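You operate a simulated robot arm through the tools that you are given. There is no shell and no other tool.

Carry out the task below with a simulated robot arm. There is one attempt and no reset: what you move stays moved.

JOB
Free the locked caliper, measure the disc and put the matching seat ring on the mat.
Fine: push the red caliper lever down to free the jaw, lever left down; the rings bear their size; leave the caliper closed on the disc.

The check looks at the end state, three seconds after you hand in, the way a careful person would. Anything else that was tipped, shoved, dropped, spilled or broken makes it a failure.

ROBOT AND FRAMES
A 6-joint arm with a two-finger parallel gripper, fixed in place. Base frame: the origin is at the foot of the arm, x ahead of it, y to its left, z up; the work surface is at about z = 0.958. Units: m, rad, N and s.
With the tool pointing down near the work surface it reaches from about 0.58 to 0.94 m from the base axis. Its first joint turns from -2.601 to 2.601 rad. Payload 3.43 kg.
The tool frame sits at the grasp point between the pads (the TCP): z along the fingers, y along the line on which they close. The tips reach 0.034 m beyond it. The gripper opens to 0.128 m. The fingers are 0.024 m wide and 0.012 m thick; the gripper's body (0.048 by 0.13 m) begins 0.096 m behind the TCP.
Orientation is that of the tool frame in the base frame, as [roll, pitch, yaw] about the fixed x, y, z axes, in that order (R = Rz(yaw) Ry(pitch) Rx(roll)). With the fingers straight down and closing along the base's y, the tool's x points along the base's -x, its y along +y and its z along -z.

CONTROLS
- The arm moves only by the tool move_arm. Its argument "commands" is a list of rows, each an object (a shift or turn left out is 0, a gripper value left out holds the last) with "gripper": the closure, from 0 (fully open) to 1 (shut); "offset": the shift along the base's x, y, z in m, a list of three; "angular": the turn, a rotation vector about the base's x, y, z in rad, a list of three. In form: [{"gripper": gripper, "offset": [dx, dy, dz], "angular": [ax, ay, az]}, ...]. A call has 1 to 20 rows; each row is the pose to reach, as a shift and turn from the pose commanded when the call began. A row lasts 0.2 s, in which the tool goes at most 0.05 m and 0.15 rad; a call with a longer step from one row to the next is refused whole, and so is a gripper value outside its range. Where a pose cannot be reached the arm comes as near as it can. A force on the tool above 90 N (or 10 N above the force at the start of the call, whichever is more), or a blocked arm, ends the call early, and 0.2 s more pass. Each finger travels about 0.108 m/s and halts on what it meets, pressing with about 45 N; the grip force reading is that of the motor and also rises with nothing between the fingers. The clock runs only during rows and for 0.2 s after the last one: add rows that repeat a pose to give the fingers time. The reply holds the time, the measured pose of the TCP, the force on the tool along the base axes, the opening and the grip force, in the units named above and with some noise, with the torque about the TCP (base axes, N m) and any sound that the robot's microphone picked up.
- Cameras (640 x 400 px; columns grow to the right, rows downward): "scene" is fixed at [0.0501, -0.5015, 1.6653]; the picture's right is [0.51, -0.86, 0.00], its down [-0.45, -0.26, -0.85] and it looks along [0.74, 0.43, -0.52] (base axes); focal length 312 px, centre (320, 200). "wrist" rides on the gripper at [0.076, -0.011, -0.16] in the tool frame; the picture's right is [0.15, 0.99, 0.00], its down [-0.88, 0.13, -0.46] and it looks along [-0.45, 0.07, 0.89] (tool axes); focal length 234 px, centre (320, 200). There is no depth. A picture from a camera that has moved, and an enlarged one, comes with that camera's place and axes in the base frame and with its lens.
- grab_frame(camera): a new picture of that camera. The clock stands still meanwhile.
- move_column(by): slides the trunk up (or, below 0, down) by that many m; the arm rides with it, the base frame stays. It gives what a move gives, with no picture.
- zoom(camera, box): a new picture of the part [left, top, right, bottom] of that camera's present view, enlarged. The clock stands still meanwhile.
- sign_off(): hands the job in; it is judged then, once.

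Nothing tells you positions but the pictures and the camera data. Unless the task says otherwise, let go and move clear before handing in.

The tools are called after ">>>" as a command line: name --argument value ..., lists and objects as JSON in quotes. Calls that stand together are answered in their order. move_arm: Moves the arm, as the interface text tells. Its arguments: {"type":"object","properties":{"commands":{"type":"array"}},"required":["commands"]} The other tools are called the same way: move_column (by) slides the trunk up or down; grab_frame (camera) takes a picture; zoom (camera, box) takes an enlarged picture of a part of a camera's view; sign_off () hands the job in.

At the start:

```text
time_s: 0.0
eef_pos: [0.7453, 0.347, 1.1608]
orientation: [3.141, 0.002, -3.141]
wrist_force: [-0.2, 0.4, -0.4]
wrist_torque: [0.03, 0.02, -0.02]
opening: 0.1281
grasp_force: 0.2
trunk travel left (down, up): [-0.675, 0.035]
```

scene: 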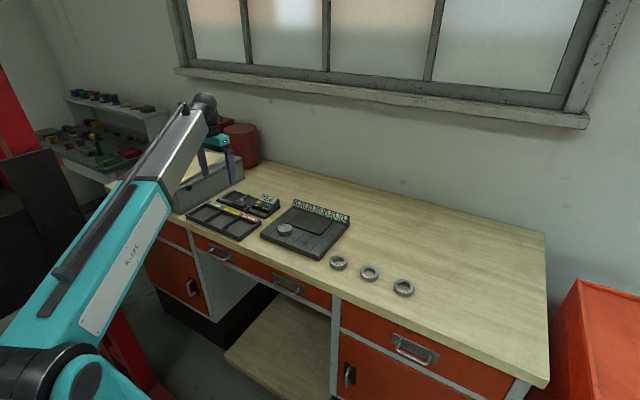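
wrist: 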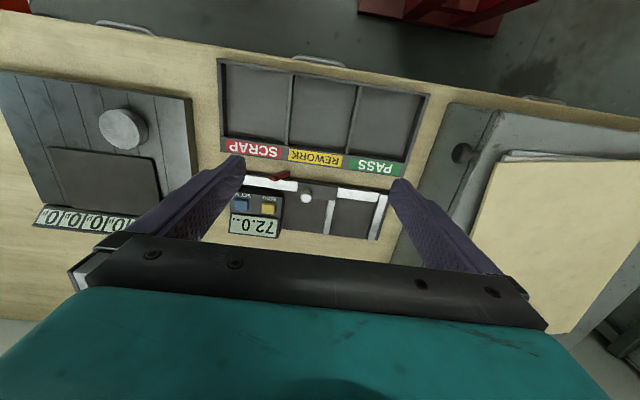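

I see a bench with a caliper station (display 72.0, red lever), a tray with SCRAP/REWORK/PASS, a scale-like panel with a disc, a mat and three rings to the right. I'll zoom in for detail before moving.

>>> zoom --camera "scene" --box '[170, 170, 300, 250]'

>>> zoom --camera "scene" --box '[250, 190, 430, 302]'

>>> zoom --camera "wrist" --box '[180, 50, 440, 250]'

>>> zoom --camera "wrist" --box '[0, 60, 220, 240]'

```text
4.92 times, centred on (235, 210) of scene
camera zoom: at [0.0501, -0.5015, 1.6653], right [0.51, -0.86, 0.0], down [-0.45, -0.26, -0.85], along [0.74, 0.43, -0.52], focal length 1535 px, centre (738, 151)
```

zoom: 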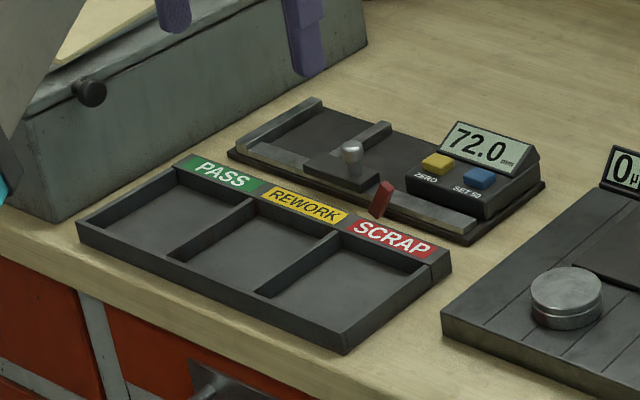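

```text
3.56 times, centred on (340, 246) of scene
camera zoom: at [0.0501, -0.5015, 1.6653], right [0.51, -0.86, 0.0], down [-0.45, -0.26, -0.85], along [0.74, 0.43, -0.52], focal length 1109 px, centre (249, 36)
```

zoom: 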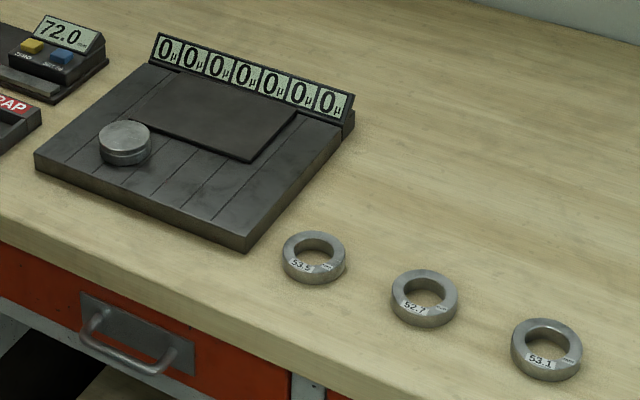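

```text
2.00 times, centred on (310, 150) of wrist
camera zoom: at [0.6692, 0.3356, 1.3207], right [-0.15, 0.99, 0.0], down [0.88, 0.13, 0.46], along [0.45, 0.07, -0.89], focal length 468 px, centre (340, 300)
```

zoom: 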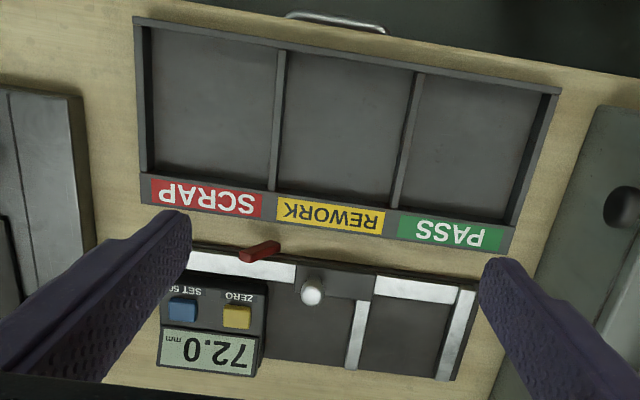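

```text
2.22 times, centred on (110, 150) of wrist
camera zoom: at [0.6692, 0.3356, 1.3207], right [-0.15, 0.99, 0.0], down [0.88, 0.13, 0.46], along [0.45, 0.07, -0.89], focal length 520 px, centre (787, 311)
```

zoom: 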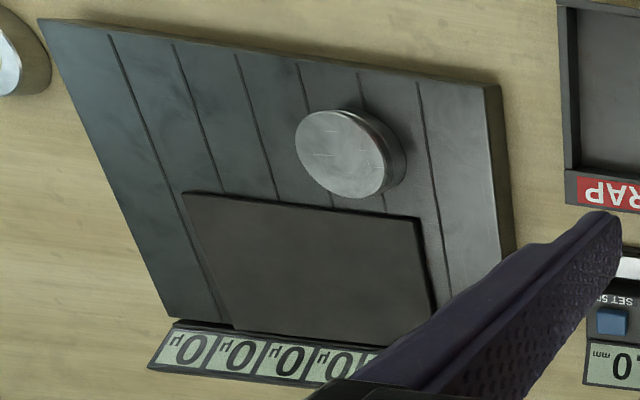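

The caliper station is around x 0.83, y 0.33, the disc about (0.77, 0.07), and the rings near x 0.735 at y −0.17, −0.275 and −0.38. I'll move over the caliper for a closer look.

>>> move_arm --commands '[{"gripper": 0, "offset": [0.03, 0, 0]}, {"offset": [0.07, 0, -0.02]}, {"offset": [0.08, 0, -0.03]}, {"offset": [0.08, 0, -0.03]}]'

>>> grab_frame --camera "wrist"

>>> zoom --camera "wrist" --box '[160, 60, 480, 260]'

```text
time_s: 1.0
eef_pos: [0.8232, 0.3466, 1.1303]
orientation: [-3.141, 0.001, -3.14]
wrist_force: [0.3, -0.5, 0.7]
wrist_torque: [-0.01, 0.0, -0.03]
opening: 0.1277
grasp_force: 0.1
trunk travel left (down, up): [-0.675, 0.035]
```

```text
taken
camera wrist: at [0.7477, 0.3357, 1.2908], right [-0.15, 0.99, 0.0], down [0.88, 0.13, 0.46], along [0.45, 0.07, -0.89], focal length 234 px, centre (320, 200)
```

wrist: 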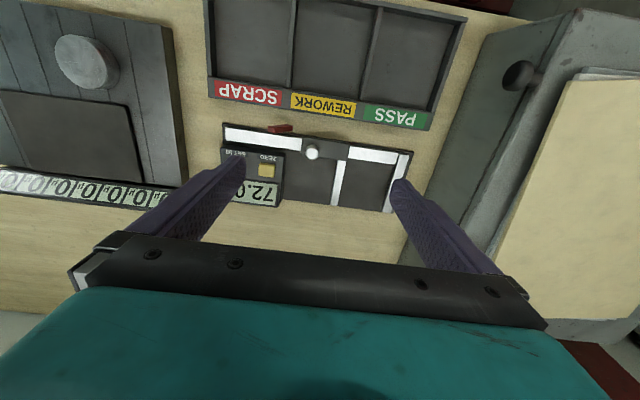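

```text
2.00 times, centred on (320, 160) of wrist
camera zoom: at [0.7477, 0.3357, 1.2908], right [-0.15, 0.99, 0.0], down [0.88, 0.13, 0.46], along [0.45, 0.07, -0.89], focal length 468 px, centre (320, 280)
```

zoom: 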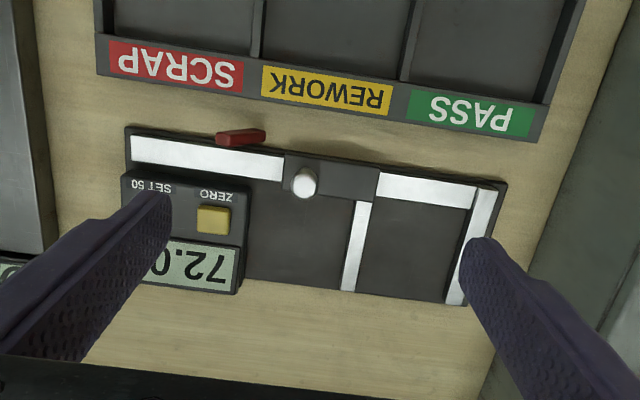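

The caliper base runs about x 0.817–0.918, y 0.214–0.480, with a jaw gap of about 72 mm that agrees with the display. The red lever is at about (0.81, 0.28), standing up and leaning to the right, so I'll zoom in on it from both cameras.

>>> zoom --camera "wrist" --box '[210, 110, 330, 185]'

>>> zoom --camera "wrist" --box '[290, 125, 420, 215]'

>>> zoom --camera "scene" --box '[210, 185, 290, 235]'

```text
5.33 times, centred on (270, 148) of wrist
camera zoom: at [0.7477, 0.3357, 1.2908], right [-0.15, 0.99, 0.0], down [0.88, 0.13, 0.46], along [0.45, 0.07, -0.89], focal length 1249 px, centre (587, 480)
```

zoom: 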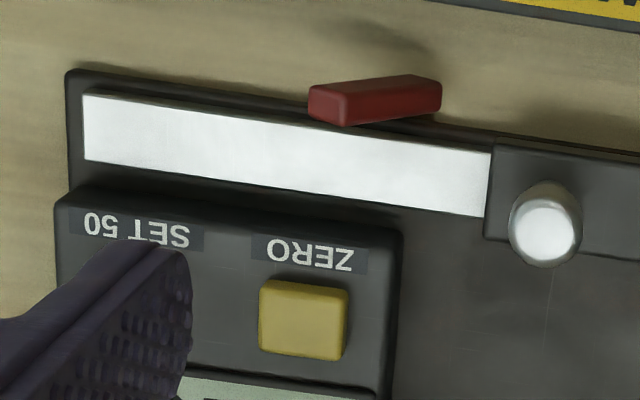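

```text
4.44 times, centred on (355, 170) of wrist
camera zoom: at [0.7477, 0.3357, 1.2908], right [-0.15, 0.99, 0.0], down [0.88, 0.13, 0.46], along [0.45, 0.07, -0.89], focal length 1041 px, centre (164, 333)
```

zoom: 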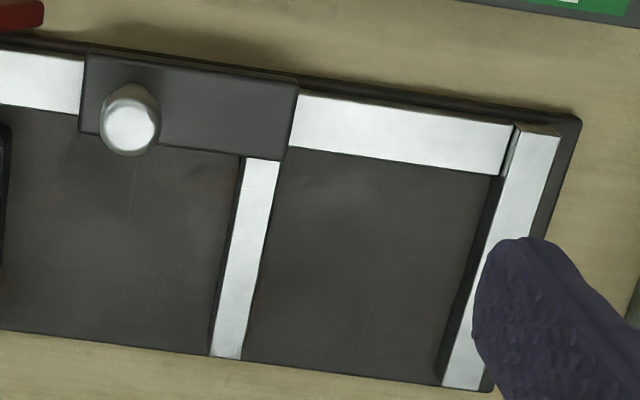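

```text
8.00 times, centred on (250, 210) of scene
camera zoom: at [0.0501, -0.5015, 1.6653], right [0.51, -0.86, 0.0], down [-0.45, -0.26, -0.85], along [0.74, 0.43, -0.52], focal length 2494 px, centre (880, 120)
```

zoom: 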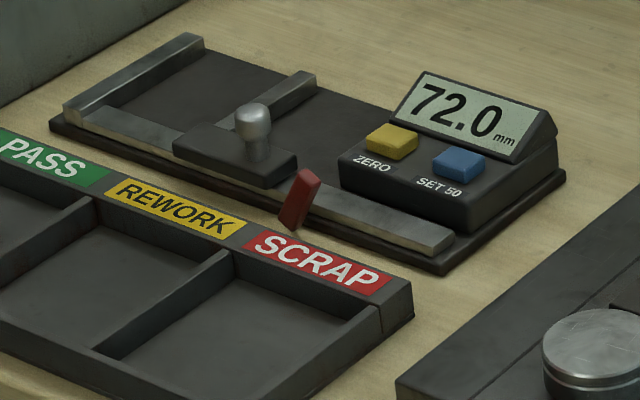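

The lever's free end is the upper one, at about y 0.28 and z 0.995, with its pivot near y 0.305. I'll close the fingers and hover above the free end, clear of the tray edge at about x 0.788.

>>> move_arm --commands '[{"gripper": 1, "offset": [-0.01, -0.035, 0]}, {"gripper": 1, "offset": [-0.02, -0.07, -0.02]}, {"gripper": 1, "offset": [-0.02, -0.072, -0.05]}, {"gripper": 1, "offset": [-0.02, -0.072, -0.06]}, {"gripper": 1, "offset": [-0.02, -0.072, -0.06]}]'

>>> grab_frame --camera "wrist"

>>> zoom --camera "scene" --box '[210, 165, 290, 235]'

```text
time_s: 2.2
eef_pos: [0.8036, 0.2742, 1.0692]
orientation: [-3.14, 0.002, 3.141]
wrist_force: [-0.2, 0.1, 1.1]
wrist_torque: [-0.01, 0.0, -0.05]
opening: 0.0002
grasp_force: 32.9
trunk travel left (down, up): [-0.675, 0.035]
```

```text
taken
camera wrist: at [0.7283, 0.264, 1.2291], right [-0.15, 0.99, 0.0], down [0.88, 0.13, 0.46], along [0.45, 0.07, -0.89], focal length 234 px, centre (320, 200)
```

wrist: 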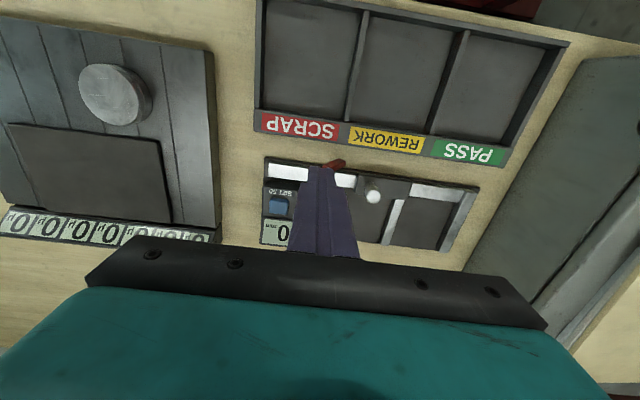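

```text
5.71 times, centred on (250, 200) of scene
camera zoom: at [0.0501, -0.5015, 1.6653], right [0.51, -0.86, 0.0], down [-0.45, -0.26, -0.85], along [0.74, 0.43, -0.52], focal length 1782 px, centre (720, 200)
```

zoom: 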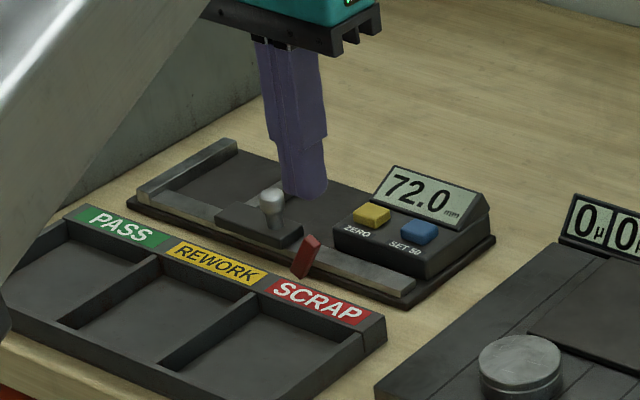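

The finger tip is at about (0.804, 0.274, 1.035), above the lever's free end. I'll press down in small steps and watch the force.

>>> move_arm --commands '[{"gripper": 1, "offset": [0.001, -0.001, -0.02]}, {"offset": [0.001, -0.001, -0.03]}, {"offset": [0.001, -0.001, -0.035]}, {"offset": [0.001, -0.001, -0.04]}, {"offset": [0.001, -0.001, -0.045]}, {"offset": [0.001, -0.001, -0.05]}, {"offset": [0.001, -0.001, -0.055]}]'

>>> zoom --camera "scene" --box '[210, 165, 290, 235]'

>>> zoom --camera "wrist" --box '[240, 110, 400, 210]'

```text
time_s: 3.8
eef_pos: [0.8079, 0.2664, 1.0214]
orientation: [-3.136, 0.008, 3.136]
wrist_force: [3.5, -26.4, 29.1]
wrist_torque: [-0.62, -0.16, -0.12]
opening: 0.0001
grasp_force: 32.6
trunk travel left (down, up): [-0.675, 0.035]
```

```text
5.71 times, centred on (250, 200) of scene
camera zoom: at [0.0501, -0.5015, 1.6653], right [0.51, -0.86, 0.0], down [-0.45, -0.26, -0.85], along [0.74, 0.43, -0.52], focal length 1782 px, centre (720, 200)
```

zoom: 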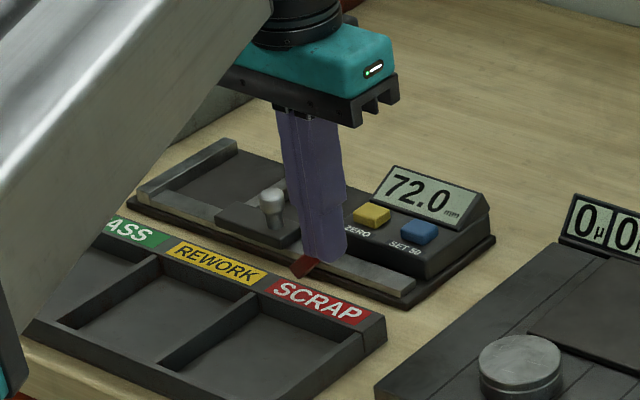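

```text
4.00 times, centred on (320, 160) of wrist
camera zoom: at [0.7297, 0.2568, 1.1797], right [-0.14, 0.99, -0.01], down [0.88, 0.13, 0.46], along [0.46, 0.06, -0.89], focal length 937 px, centre (320, 360)
```

zoom: 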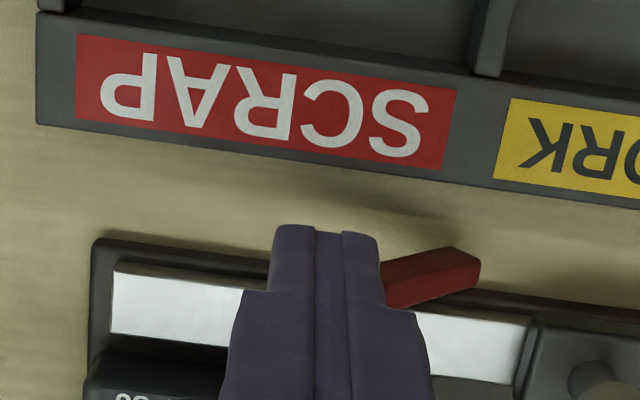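

The lever is turning: the tip is at about z 0.987 with the lever end beneath it, and it drags the finger slightly toward −y. I'll keep pressing down along the lever's arc, a touch nearer in x to stay off the rail.

>>> move_arm --commands '[{"gripper": 1, "offset": [-0.003, -0.008, -0.004]}, {"offset": [-0.003, -0.009, -0.009]}, {"offset": [-0.003, -0.01, -0.014]}, {"offset": [-0.003, -0.011, -0.018]}, {"offset": [-0.003, -0.011, -0.018]}]'

>>> zoom --camera "scene" --box '[210, 165, 290, 235]'

>>> zoom --camera "wrist" --box '[240, 110, 400, 210]'

```text
time_s: 5.0
eef_pos: [0.8059, 0.2563, 0.9971]
orientation: [-3.133, 0.003, 3.138]
wrist_force: [15.5, -28.5, 1.9]
wrist_torque: [-0.87, -0.45, -0.32]
opening: 0.0001
grasp_force: 32.9
trunk travel left (down, up): [-0.675, 0.035]
```

```text
5.71 times, centred on (250, 200) of scene
camera zoom: at [0.0501, -0.5015, 1.6653], right [0.51, -0.86, 0.0], down [-0.45, -0.26, -0.85], along [0.74, 0.43, -0.52], focal length 1782 px, centre (720, 200)
```

zoom: 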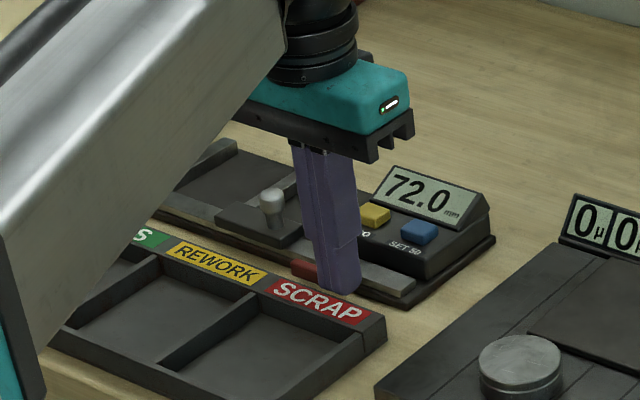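

```text
4.00 times, centred on (320, 160) of wrist
camera zoom: at [0.7294, 0.2467, 1.1567], right [-0.14, 0.99, -0.01], down [0.88, 0.13, 0.46], along [0.45, 0.06, -0.89], focal length 937 px, centre (320, 360)
```

zoom: 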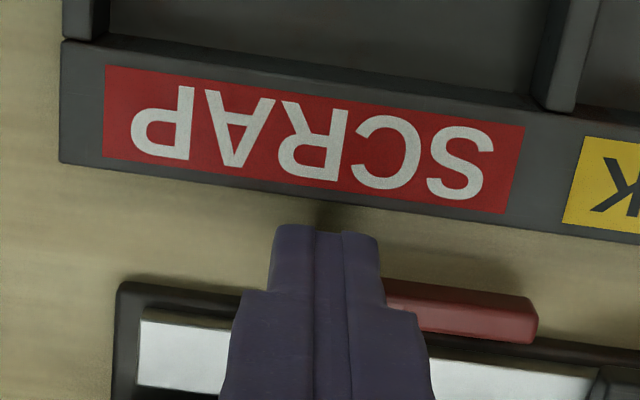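

The lever looks close to horizontal, and the finger has slipped past its end and is pressing it sideways. I'll move off toward −y first so that I don't lift the lever, then go up and look.

>>> move_arm --commands '[{"gripper": 1, "offset": [-0.002, -0.01, 0.001]}, {"offset": [-0.003, -0.02, 0.002]}, {"offset": [-0.003, -0.022, 0.03]}, {"offset": [-0.003, -0.022, 0.07]}, {"offset": [-0.01, -0.06, 0.1]}]'

>>> zoom --camera "scene" --box '[210, 165, 290, 235]'

>>> zoom --camera "wrist" --box '[260, 80, 420, 180]'

```text
time_s: 6.2
eef_pos: [0.7935, 0.1981, 1.0992]
orientation: [-3.142, 0.003, -3.14]
wrist_force: [0.9, 0.5, -0.5]
wrist_torque: [0.04, -0.02, 0.0]
opening: 0.0
grasp_force: 33.2
trunk travel left (down, up): [-0.675, 0.035]
```

```text
5.71 times, centred on (250, 200) of scene
camera zoom: at [0.0501, -0.5015, 1.6653], right [0.51, -0.86, 0.0], down [-0.45, -0.26, -0.85], along [0.74, 0.43, -0.52], focal length 1782 px, centre (720, 200)
```

zoom: 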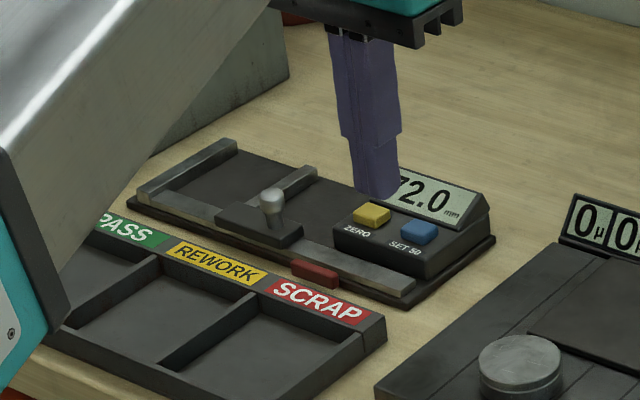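

```text
4.00 times, centred on (340, 130) of wrist
camera zoom: at [0.7173, 0.1875, 1.2589], right [-0.15, 0.99, 0.0], down [0.88, 0.13, 0.46], along [0.45, 0.07, -0.89], focal length 937 px, centre (240, 480)
```

zoom: 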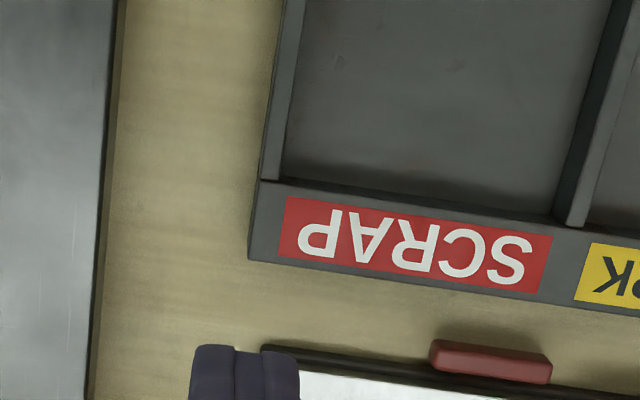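

The lever now lies flat and horizontal beside the base, and the caliper hasn't shifted. Next I'll look at the disc and the mat.

>>> move_arm --commands '[{"gripper": 0.6, "offset": [-0.01, -0.04, 0.025]}, {"offset": [-0.02, -0.08, 0.05]}, {"offset": [-0.03, -0.12, 0.07]}, {"offset": [-0.04, -0.15, 0.08]}, {"offset": [-0.05, -0.16, 0.1]}]'

>>> grab_frame --camera "wrist"

>>> grab_frame --camera "scene"

```text
time_s: 7.1
eef_pos: [0.7654, 0.0767, 1.1706]
orientation: [3.138, 0.023, 3.127]
wrist_force: [11.7, -3.7, -15.7]
wrist_torque: [0.58, 0.41, 0.29]
opening: 0.0511
grasp_force: 0.0
trunk travel left (down, up): [-0.675, 0.035]
stopped in row 4: the force on the tool passed its limit at 118 N (the readings are from after the stop); the commanded pose is now the measured one
```

```text
taken
camera wrist: at [0.6847, 0.0677, 1.3265], right [-0.13, 0.99, 0.0], down [0.87, 0.12, 0.48], along [0.47, 0.06, -0.88], focal length 234 px, centre (320, 200)
```

wrist: 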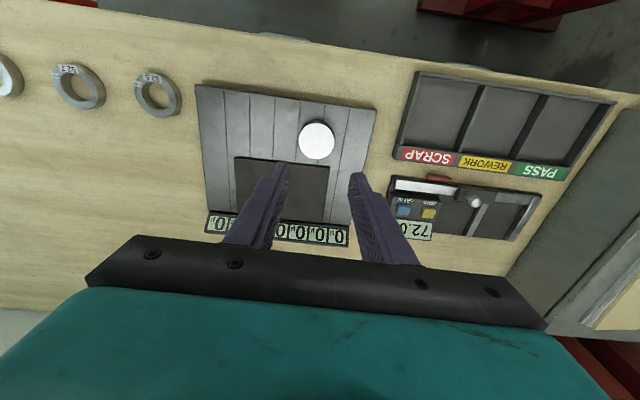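

```text
taken
```

scene: 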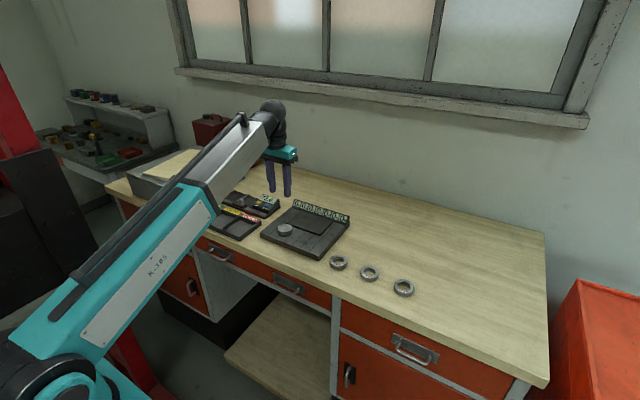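

The arm stopped mid-air with a force spike, yet I see nothing near the gripper in either picture. I'll hold still to see whether the force persists before I move again.

>>> move_arm --commands '[{"gripper": 0.6, "offset": [0, 0, 0]}, {"offset": [0, 0, 0]}]'

>>> zoom --camera "scene" --box '[180, 80, 340, 250]'

```text
time_s: 7.7
eef_pos: [0.7637, 0.0781, 1.1691]
orientation: [3.138, 0.021, 3.126]
wrist_force: [16.3, -2.5, -28.3]
wrist_torque: [0.47, 0.31, 0.25]
opening: 0.0511
grasp_force: 0.1
trunk travel left (down, up): [-0.675, 0.035]
```

```text
2.35 times, centred on (260, 165) of scene
camera zoom: at [0.0501, -0.5015, 1.6653], right [0.51, -0.86, 0.0], down [-0.45, -0.26, -0.85], along [0.74, 0.43, -0.52], focal length 734 px, centre (461, 282)
```

zoom: 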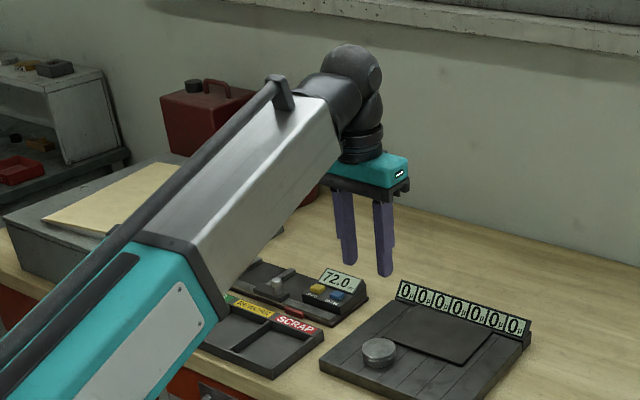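

The steady force suggests the hand's camera side is touching the arm's own forearm here, with the tool high and close in. I'll move outward and down to relieve it.

>>> move_arm --commands '[{"gripper": 0.6, "offset": [0.01, 0, -0.01]}, {"offset": [0.02, 0, -0.03]}, {"offset": [0.02, 0, -0.05]}, {"offset": [0.02, 0, -0.05]}]'

>>> grab_frame --camera "wrist"

>>> grab_frame --camera "scene"

```text
time_s: 8.7
eef_pos: [0.7824, 0.0777, 1.1185]
orientation: [3.137, 0.021, 3.127]
wrist_force: [0.0, -0.1, -0.2]
wrist_torque: [-0.05, 0.01, 0.02]
opening: 0.0514
grasp_force: 0.0
trunk travel left (down, up): [-0.675, 0.035]
```

```text
taken
camera wrist: at [0.7035, 0.0675, 1.276], right [-0.13, 0.99, 0.0], down [0.87, 0.12, 0.47], along [0.47, 0.06, -0.88], focal length 234 px, centre (320, 200)
```

wrist: 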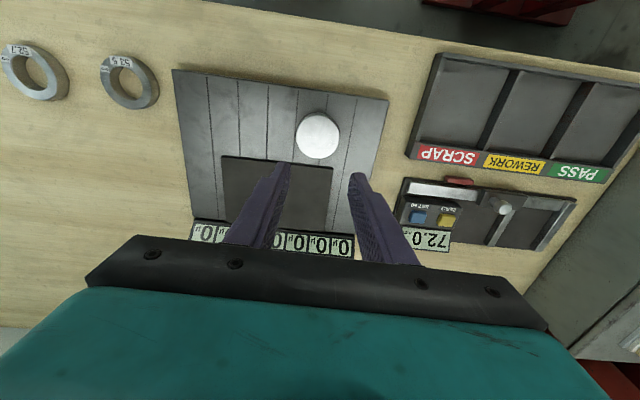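

```text
taken
```

scene: 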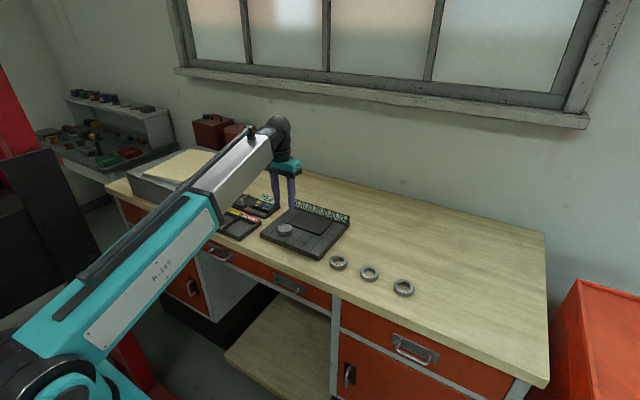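

The force is gone. I'll zoom in on the grooved plate, the disc, the dark mat and the displays.

>>> zoom --camera "wrist" --box '[160, 50, 400, 200]'

>>> zoom --camera "scene" --box '[255, 195, 355, 262]'

>>> zoom --camera "scene" --box '[320, 245, 425, 305]'

```text
2.67 times, centred on (280, 125) of wrist
camera zoom: at [0.7035, 0.0675, 1.276], right [-0.13, 0.99, 0.0], down [0.87, 0.12, 0.47], along [0.47, 0.06, -0.88], focal length 624 px, centre (427, 400)
```

zoom: 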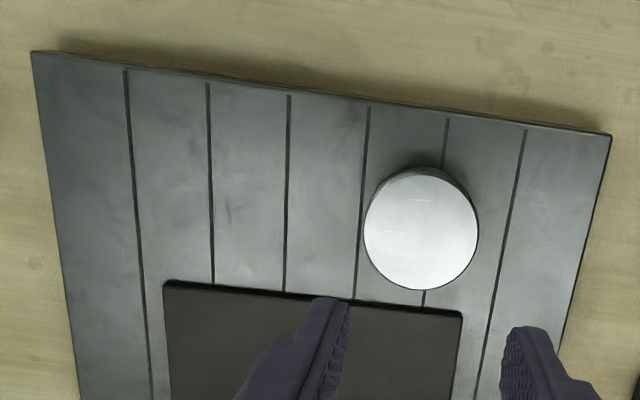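

```text
5.97 times, centred on (305, 228) of scene
camera zoom: at [0.0501, -0.5015, 1.6653], right [0.51, -0.86, 0.0], down [-0.45, -0.26, -0.85], along [0.74, 0.43, -0.52], focal length 1862 px, centre (410, 30)
```

zoom: 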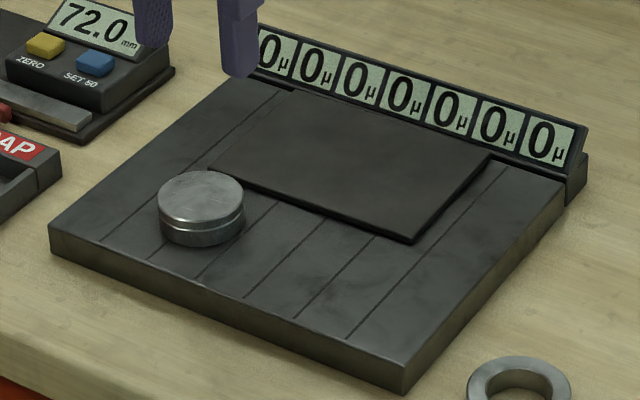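

```text
6.10 times, centred on (372, 275) of scene
camera zoom: at [0.0501, -0.5015, 1.6653], right [0.51, -0.86, 0.0], down [-0.45, -0.26, -0.85], along [0.74, 0.43, -0.52], focal length 1900 px, centre (0, -257)
```

zoom: 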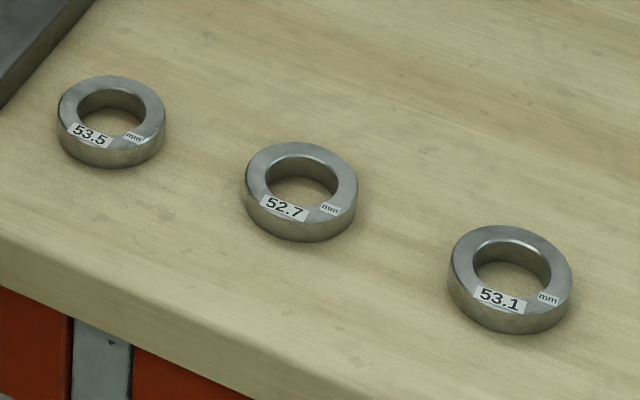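

The disc is at about (0.770, 0.074) with its top near z 0.991, and the knob is at about (0.832, 0.339) with its top near 1.0. I'll level the tool and go above the knob to open the jaw a little wider, which lets the disc be set down within reach.

>>> move_arm --commands '[{"gripper": 0.6, "offset": [0.008, 0.04, 0], "angular": [-0.0046, 0.021, 0.0146]}, {"offset": [0.017, 0.085, 0], "angular": [-0.0046, 0.021, 0.0146]}, {"offset": [0.026, 0.13, 0], "angular": [-0.0046, 0.021, 0.0146]}, {"offset": [0.035, 0.175, 0], "angular": [-0.0046, 0.021, 0.0146]}, {"offset": [0.043, 0.22, -0.01], "angular": [-0.0046, 0.021, 0.0146]}, {"offset": [0.048, 0.25, -0.02], "angular": [-0.0046, 0.021, 0.0146]}, {"offset": [0.0496, 0.261, -0.03], "angular": [-0.0046, 0.021, 0.0146]}, {"offset": [0.0496, 0.261, -0.03], "angular": [-0.0046, 0.021, 0.0146]}]'

>>> grab_frame --camera "wrist"

>>> zoom --camera "wrist" --box '[240, 110, 400, 210]'

>>> zoom --camera "scene" --box '[210, 165, 290, 235]'

```text
time_s: 10.5
eef_pos: [0.8322, 0.3372, 1.0895]
orientation: [3.141, -0.001, 3.14]
wrist_force: [0.0, -0.5, -0.9]
wrist_torque: [-0.01, -0.05, -0.02]
opening: 0.0511
grasp_force: 0.1
trunk travel left (down, up): [-0.675, 0.035]
```

```text
taken
camera wrist: at [0.755, 0.3261, 1.2492], right [-0.14, 0.99, 0.0], down [0.88, 0.13, 0.45], along [0.45, 0.07, -0.89], focal length 234 px, centre (320, 200)
```

wrist: 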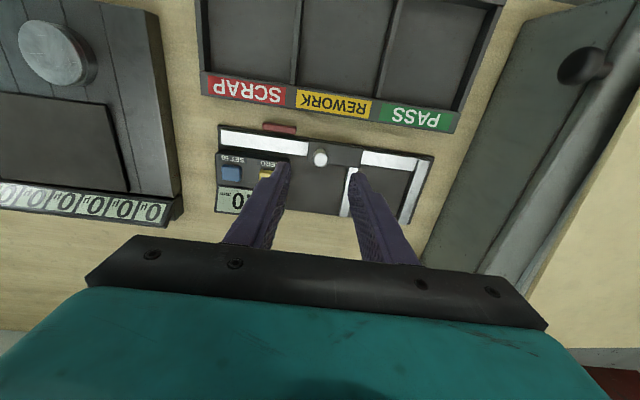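

```text
4.00 times, centred on (320, 160) of wrist
camera zoom: at [0.755, 0.3261, 1.2492], right [-0.14, 0.99, 0.0], down [0.88, 0.13, 0.45], along [0.45, 0.07, -0.89], focal length 937 px, centre (320, 360)
```

zoom: 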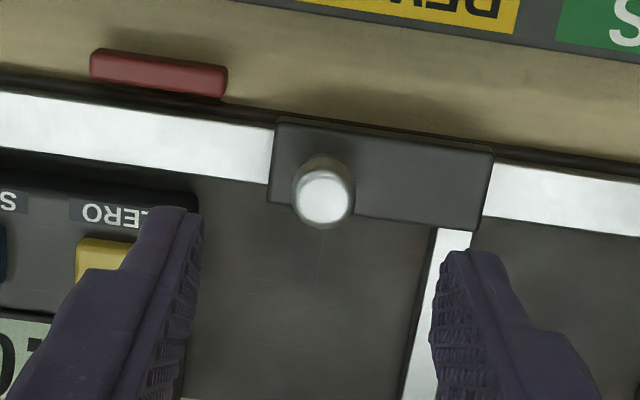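

```text
5.71 times, centred on (250, 200) of scene
camera zoom: at [0.0501, -0.5015, 1.6653], right [0.51, -0.86, 0.0], down [-0.45, -0.26, -0.85], along [0.74, 0.43, -0.52], focal length 1782 px, centre (720, 200)
```

zoom: 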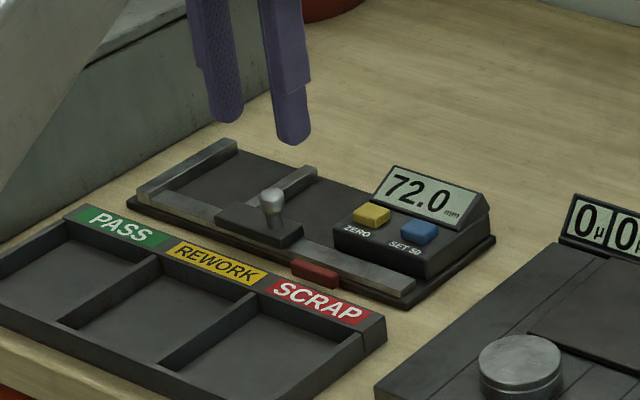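

The fingers are over the knob. Before I touch it, I'll test at a safe height whether the arm reaches the spot between the jaws at about (0.876, 0.42).

>>> move_arm --commands '[{"gripper": 0.6, "offset": [0.02, 0.035, 0]}, {"offset": [0.035, 0.065, 0]}, {"offset": [0.044, 0.083, -0.01]}, {"offset": [0.044, 0.083, -0.02]}, {"offset": [0.044, 0.083, -0.02]}, {"offset": [0.044, 0.083, -0.02]}]'

>>> grab_frame --camera "scene"

```text
time_s: 11.9
eef_pos: [0.8409, 0.4057, 1.0657]
orientation: [3.141, -0.001, 3.14]
wrist_force: [0.7, 0.4, -0.3]
wrist_torque: [0.02, 0.01, 0.02]
opening: 0.0514
grasp_force: 0.0
out of reach, approached as far as the arm can: row 2, 3, 4, 5, 6
trunk travel left (down, up): [-0.675, 0.035]
```

```text
taken
```

scene: 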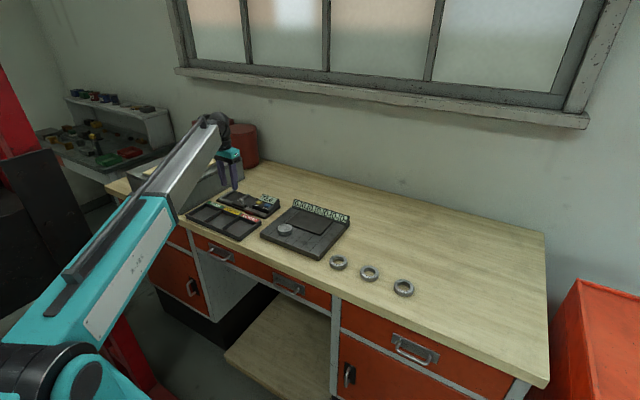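

Straight down, the arm tops out at about 0.934 m radius here, so I'll widen the jaw and place the disc with the tool slightly tilted outward. First I go back above the knob.

>>> move_arm --commands '[{"gripper": 0.75, "offset": [-0.01, -0.035, 0.005]}, {"gripper": 0.75, "offset": [-0.02, -0.06, 0.01]}, {"gripper": 0.75, "offset": [-0.02, -0.07, 0.01]}, {"gripper": 0.75, "offset": [-0.02, -0.07, 0.01]}]'

```text
time_s: 12.9
eef_pos: [0.824, 0.3323, 1.076]
orientation: [-3.14, -0.003, 3.14]
wrist_force: [-0.1, 0.2, -0.4]
wrist_torque: [-0.02, 0.0, 0.02]
opening: 0.0321
grasp_force: 0.0
trunk travel left (down, up): [-0.675, 0.035]
```

I'm near the knob again, at (0.824, 0.332). I'll align over it, descend so that the tips straddle the head at z of about 0.989, and check before gripping.

>>> move_arm --commands '[{"gripper": 0.75, "offset": [0.003, 0.006, -0.01]}, {"offset": [0.003, 0.006, -0.03]}, {"offset": [0.003, 0.006, -0.045]}, {"offset": [0.003, 0.006, -0.052]}, {"offset": [0.003, 0.006, -0.052]}]'

>>> zoom --camera "wrist" --box '[240, 110, 400, 210]'

>>> zoom --camera "scene" --box '[210, 165, 290, 235]'

```text
time_s: 14.1
eef_pos: [0.8288, 0.339, 1.0221]
orientation: [3.141, -0.002, 3.139]
wrist_force: [0.2, 0.2, 0.5]
wrist_torque: [0.02, -0.01, 0.02]
opening: 0.0319
grasp_force: 0.1
trunk travel left (down, up): [-0.675, 0.035]
```

```text
4.00 times, centred on (320, 160) of wrist
camera zoom: at [0.7537, 0.3286, 1.183], right [-0.15, 0.99, 0.0], down [0.88, 0.13, 0.45], along [0.45, 0.07, -0.89], focal length 937 px, centre (320, 360)
```

zoom: 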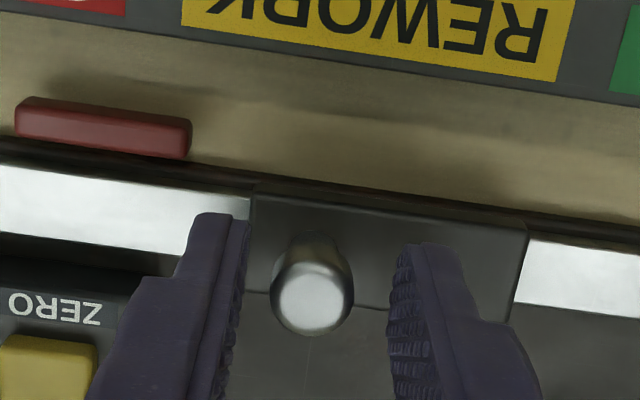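

```text
5.71 times, centred on (250, 200) of scene
camera zoom: at [0.0501, -0.5015, 1.6653], right [0.51, -0.86, 0.0], down [-0.45, -0.26, -0.85], along [0.74, 0.43, -0.52], focal length 1782 px, centre (720, 200)
```

zoom: 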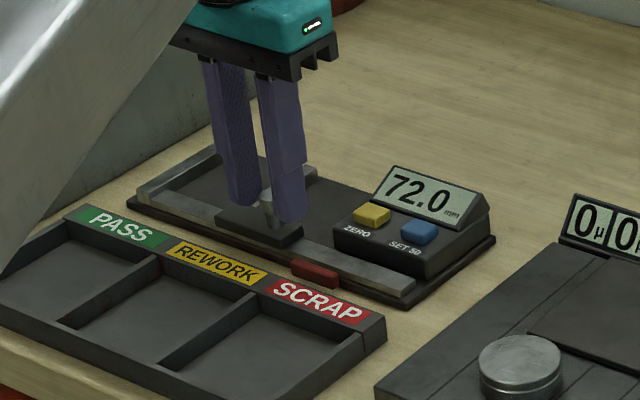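

The knob sits between the fingers. I'll grip it and check.

>>> move_arm --commands '[{"gripper": 1, "offset": [0, 0, 0]}, {"gripper": 1, "offset": [0, 0, 0]}, {"gripper": 1, "offset": [0, -0.004, 0]}, {"gripper": 1, "offset": [0, -0.008, 0]}]'

>>> zoom --camera "scene" --box '[210, 165, 290, 235]'

>>> zoom --camera "wrist" --box '[240, 110, 400, 210]'

```text
time_s: 15.1
eef_pos: [0.8303, 0.332, 1.0235]
orientation: [-3.141, 0.0, 3.141]
wrist_force: [7.1, 1.1, 5.4]
wrist_torque: [0.06, 0.99, 0.02]
opening: 0.0175
grasp_force: 44.9
trunk travel left (down, up): [-0.675, 0.035]
```

```text
5.71 times, centred on (250, 200) of scene
camera zoom: at [0.0501, -0.5015, 1.6653], right [0.51, -0.86, 0.0], down [-0.45, -0.26, -0.85], along [0.74, 0.43, -0.52], focal length 1782 px, centre (720, 200)
```

zoom: 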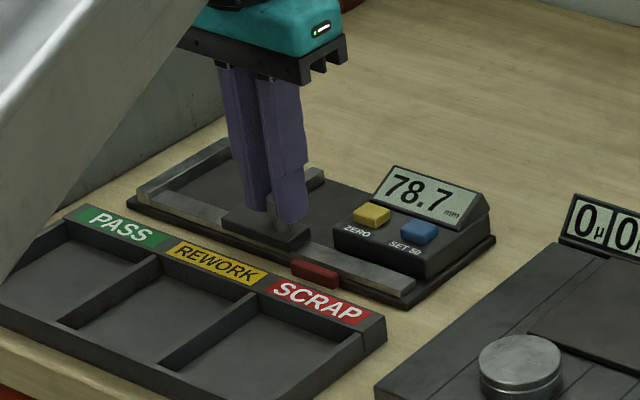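

```text
4.00 times, centred on (320, 160) of wrist
camera zoom: at [0.7534, 0.3203, 1.183], right [-0.15, 0.99, 0.0], down [0.88, 0.13, 0.46], along [0.45, 0.07, -0.89], focal length 937 px, centre (320, 360)
```

zoom: 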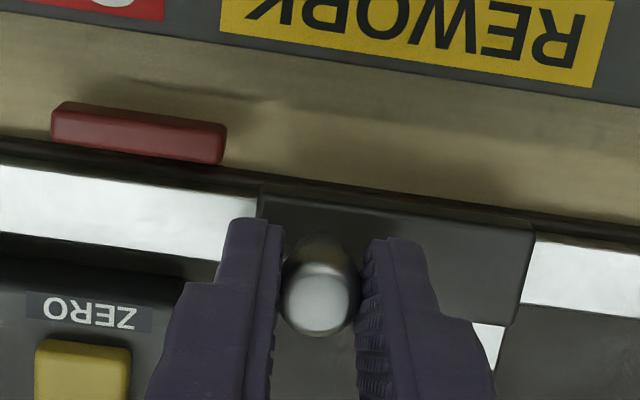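

The jaw slides freely and the display now reads 78.7. As a zero check I'll slide the jaw toward closed and see whether it reads 0.0, stopping just short first.

>>> move_arm --commands '[{"gripper": 1, "offset": [0, 0.01, 0]}, {"offset": [0, 0.025, 0]}, {"offset": [0, 0.04, 0]}, {"offset": [0, 0.055, 0]}, {"offset": [0, 0.065, 0]}, {"offset": [0, 0.072, 0]}, {"offset": [0, 0.074, 0]}, {"offset": [0, 0.074, 0]}]'

>>> zoom --camera "scene" --box '[210, 165, 290, 235]'

```text
time_s: 16.9
eef_pos: [0.8296, 0.4058, 1.0239]
orientation: [-3.141, 0.001, 3.14]
wrist_force: [12.4, -0.7, 7.6]
wrist_torque: [-0.06, 0.56, -0.02]
opening: 0.0174
grasp_force: 45.4
trunk travel left (down, up): [-0.675, 0.035]
```

```text
5.71 times, centred on (250, 200) of scene
camera zoom: at [0.0501, -0.5015, 1.6653], right [0.51, -0.86, 0.0], down [-0.45, -0.26, -0.85], along [0.74, 0.43, -0.52], focal length 1782 px, centre (720, 200)
```

zoom: 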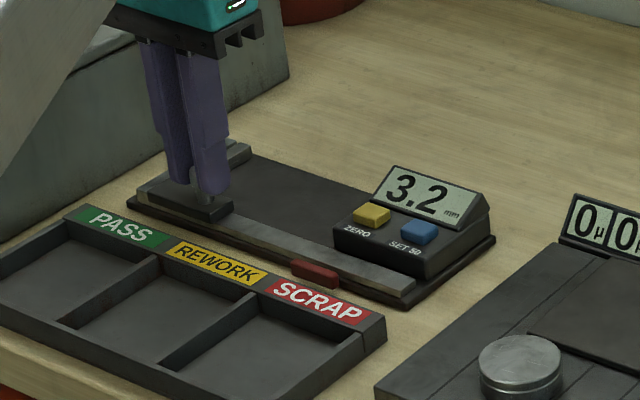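

The display reads 3.2 and nothing resists. I'll ease it the last few millimetres to contact.

>>> move_arm --commands '[{"gripper": 1, "offset": [0, 0.002, 0]}, {"offset": [0, 0.0035, 0]}, {"offset": [0, 0.005, 0]}, {"offset": [0, 0.006, 0]}, {"offset": [0, 0.006, 0]}]'

>>> zoom --camera "scene" --box '[210, 165, 290, 235]'

>>> zoom --camera "wrist" --box '[220, 100, 460, 250]'

```text
time_s: 18.1
eef_pos: [0.8308, 0.4096, 1.0227]
orientation: [-3.14, -0.001, 3.139]
wrist_force: [10.3, -9.4, 3.6]
wrist_torque: [-0.28, -1.39, -0.03]
opening: 0.0175
grasp_force: 44.8
trunk travel left (down, up): [-0.675, 0.035]
```

```text
5.71 times, centred on (250, 200) of scene
camera zoom: at [0.0501, -0.5015, 1.6653], right [0.51, -0.86, 0.0], down [-0.45, -0.26, -0.85], along [0.74, 0.43, -0.52], focal length 1782 px, centre (720, 200)
```

zoom: 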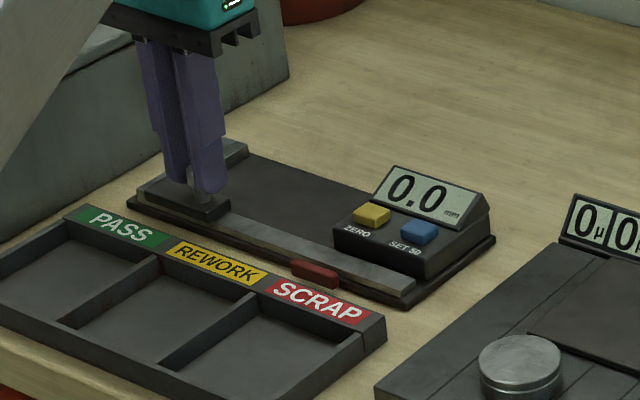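

```text
2.67 times, centred on (340, 175) of wrist
camera zoom: at [0.7536, 0.3995, 1.183], right [-0.14, 0.99, 0.0], down [0.88, 0.13, 0.45], along [0.45, 0.06, -0.89], focal length 624 px, centre (267, 267)
```

zoom: 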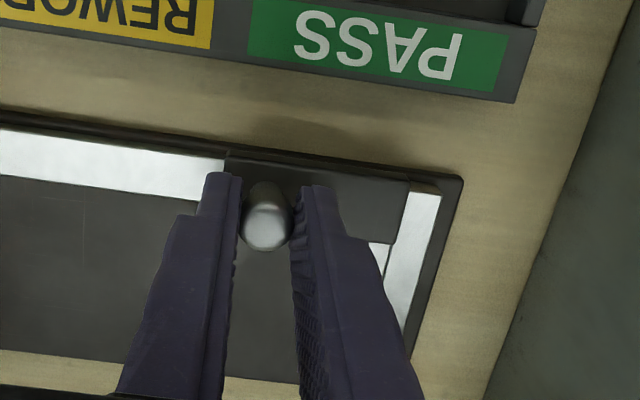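

With the jaws touching it reads 0.0, so the zero is right. Now I'll slide the jaw open to about 115 mm to make room for the fingers beside the disc.

>>> move_arm --commands '[{"gripper": 1, "offset": [0, -0.01, 0]}, {"offset": [0, -0.025, 0]}, {"offset": [0, -0.04, 0]}, {"offset": [0, -0.055, 0]}, {"offset": [0, -0.07, 0]}, {"offset": [0, -0.08, 0]}, {"offset": [0, -0.088, 0]}, {"offset": [0, -0.094, 0]}, {"offset": [0, -0.1, 0]}, {"offset": [0, -0.106, 0]}, {"offset": [0, -0.112, 0]}, {"offset": [0, -0.117, 0]}, {"offset": [0, -0.117, 0]}]'

>>> zoom --camera "scene" --box '[210, 165, 290, 235]'

>>> zoom --camera "wrist" --box '[220, 100, 460, 250]'

```text
time_s: 20.5
eef_pos: [0.8267, 0.3278, 1.0219]
orientation: [3.094, 0.011, -3.124]
wrist_force: [0.7, 19.8, -5.2]
wrist_torque: [0.69, -0.48, 0.12]
opening: 0.0177
grasp_force: 44.8
trunk travel left (down, up): [-0.675, 0.035]
stopped in row 11: the force on the tool passed its limit at 92 N (the readings are from after the stop); the commanded pose is now the measured one
```

```text
5.71 times, centred on (250, 200) of scene
camera zoom: at [0.0501, -0.5015, 1.6653], right [0.51, -0.86, 0.0], down [-0.45, -0.26, -0.85], along [0.74, 0.43, -0.52], focal length 1782 px, centre (720, 200)
```

zoom: 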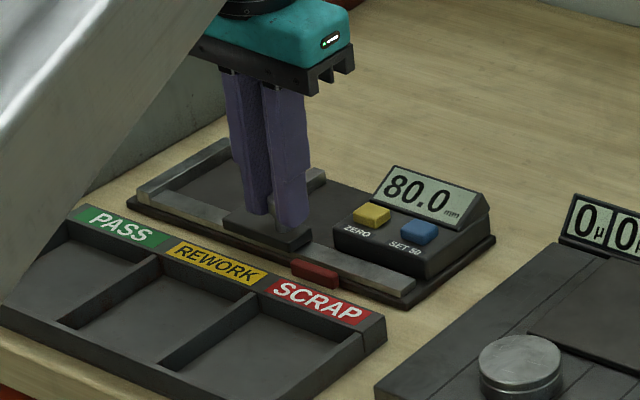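

```text
2.67 times, centred on (340, 175) of wrist
camera zoom: at [0.7499, 0.3083, 1.1798], right [-0.17, 0.98, 0.04], down [0.87, 0.13, 0.47], along [0.46, 0.12, -0.88], focal length 624 px, centre (267, 267)
```

zoom: 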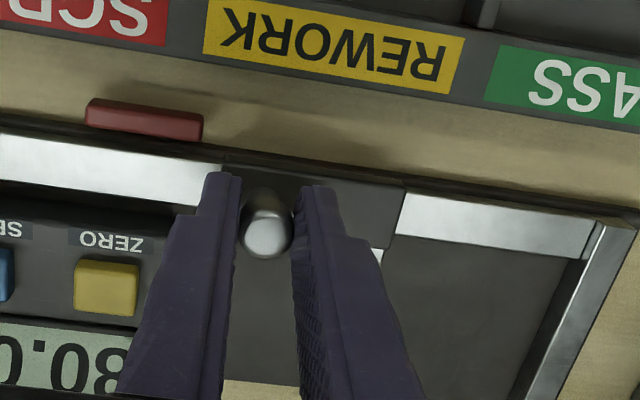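

The slide has an end stop at 80.0 mm, and the base hasn't moved. With only 80 mm of gap I'll place the disc with the gripper turned so that the fingers pass diagonally between the jaws. First I'll release the knob, rise and level the tool.

>>> move_arm --commands '[{"gripper": 0.8, "offset": [0, 0, 0]}, {"gripper": 0.75, "offset": [0, 0, 0]}, {"offset": [0, 0.002, 0.015], "angular": [-0.02, 0.005, -0.008]}, {"offset": [0, 0.003, 0.05], "angular": [-0.0476, 0.011, -0.0176]}, {"offset": [0, 0.003, 0.085], "angular": [-0.0476, 0.011, -0.0176]}, {"offset": [0, 0.003, 0.085], "angular": [-0.0476, 0.011, -0.0176]}]'

>>> zoom --camera "scene" --box '[210, 165, 290, 235]'

>>> zoom --camera "wrist" --box '[200, 90, 460, 252]'

```text
time_s: 21.9
eef_pos: [0.8276, 0.3272, 1.1095]
orientation: [-3.131, -0.002, 3.137]
wrist_force: [0.3, 0.8, -0.3]
wrist_torque: [0.0, 0.03, 0.0]
opening: 0.032
grasp_force: 0.0
trunk travel left (down, up): [-0.675, 0.035]
```

```text
5.71 times, centred on (250, 200) of scene
camera zoom: at [0.0501, -0.5015, 1.6653], right [0.51, -0.86, 0.0], down [-0.45, -0.26, -0.85], along [0.74, 0.43, -0.52], focal length 1782 px, centre (720, 200)
```

zoom: 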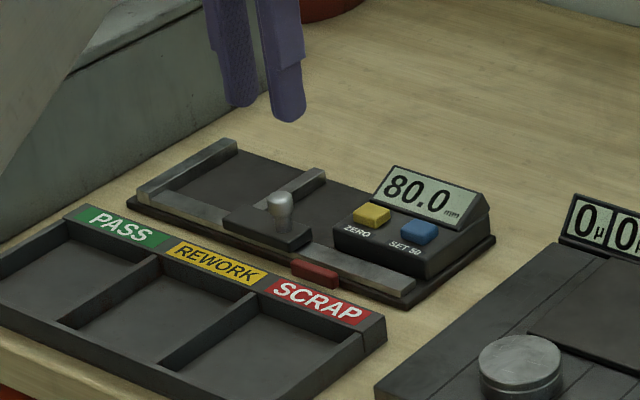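

```text
2.46 times, centred on (330, 171) of wrist
camera zoom: at [0.7518, 0.3165, 1.2693], right [-0.14, 0.99, -0.01], down [0.88, 0.13, 0.45], along [0.45, 0.06, -0.89], focal length 576 px, centre (295, 271)
```

zoom: 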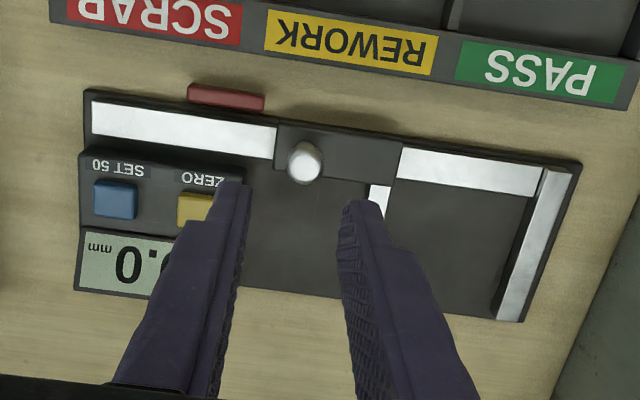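

The jaw holds at 80.0 and the lever stays down. Now I'll turn the gripper 60° about the vertical while travelling toward the disc at a safe height.

>>> move_arm --commands '[{"gripper": 0.5, "offset": [-0.003, -0.028, 0], "angular": [0, 0, 0.13]}, {"offset": [-0.006, -0.056, 0], "angular": [0, 0, 0.26]}, {"offset": [-0.01, -0.084, 0], "angular": [0, 0, 0.39]}, {"offset": [-0.014, -0.112, 0], "angular": [0, 0, 0.52]}, {"offset": [-0.018, -0.14, 0], "angular": [0, 0, 0.65]}, {"offset": [-0.022, -0.17, 0], "angular": [0, 0, 0.78]}, {"offset": [-0.026, -0.2, 0], "angular": [0, 0, 0.91]}, {"offset": [-0.03, -0.227, 0], "angular": [0, 0, 1.04]}, {"offset": [-0.03, -0.227, 0], "angular": [0, 0, 1.0518]}]'

>>> grab_frame --camera "wrist"

```text
time_s: 23.9
eef_pos: [0.7975, 0.0957, 1.1081]
orientation: [-3.132, -0.001, -2.09]
wrist_force: [-0.4, 0.7, -0.5]
wrist_torque: [0.0, -0.03, -0.01]
opening: 0.0638
grasp_force: 0.0
trunk travel left (down, up): [-0.675, 0.035]
```

```text
taken
camera wrist: at [0.7674, 0.0261, 1.2675], right [-0.93, 0.36, -0.01], down [0.32, 0.83, 0.45], along [0.17, 0.42, -0.89], focal length 234 px, centre (320, 200)
```

wrist: 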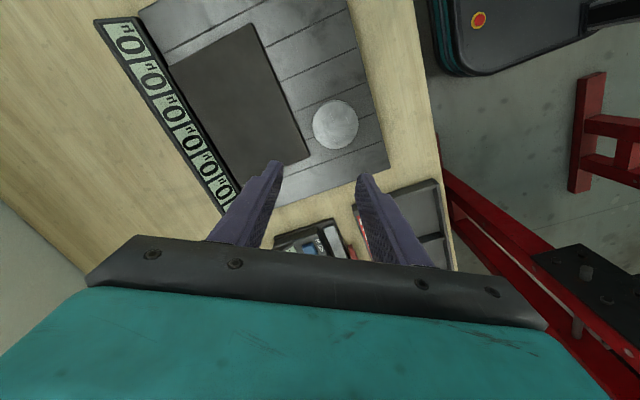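

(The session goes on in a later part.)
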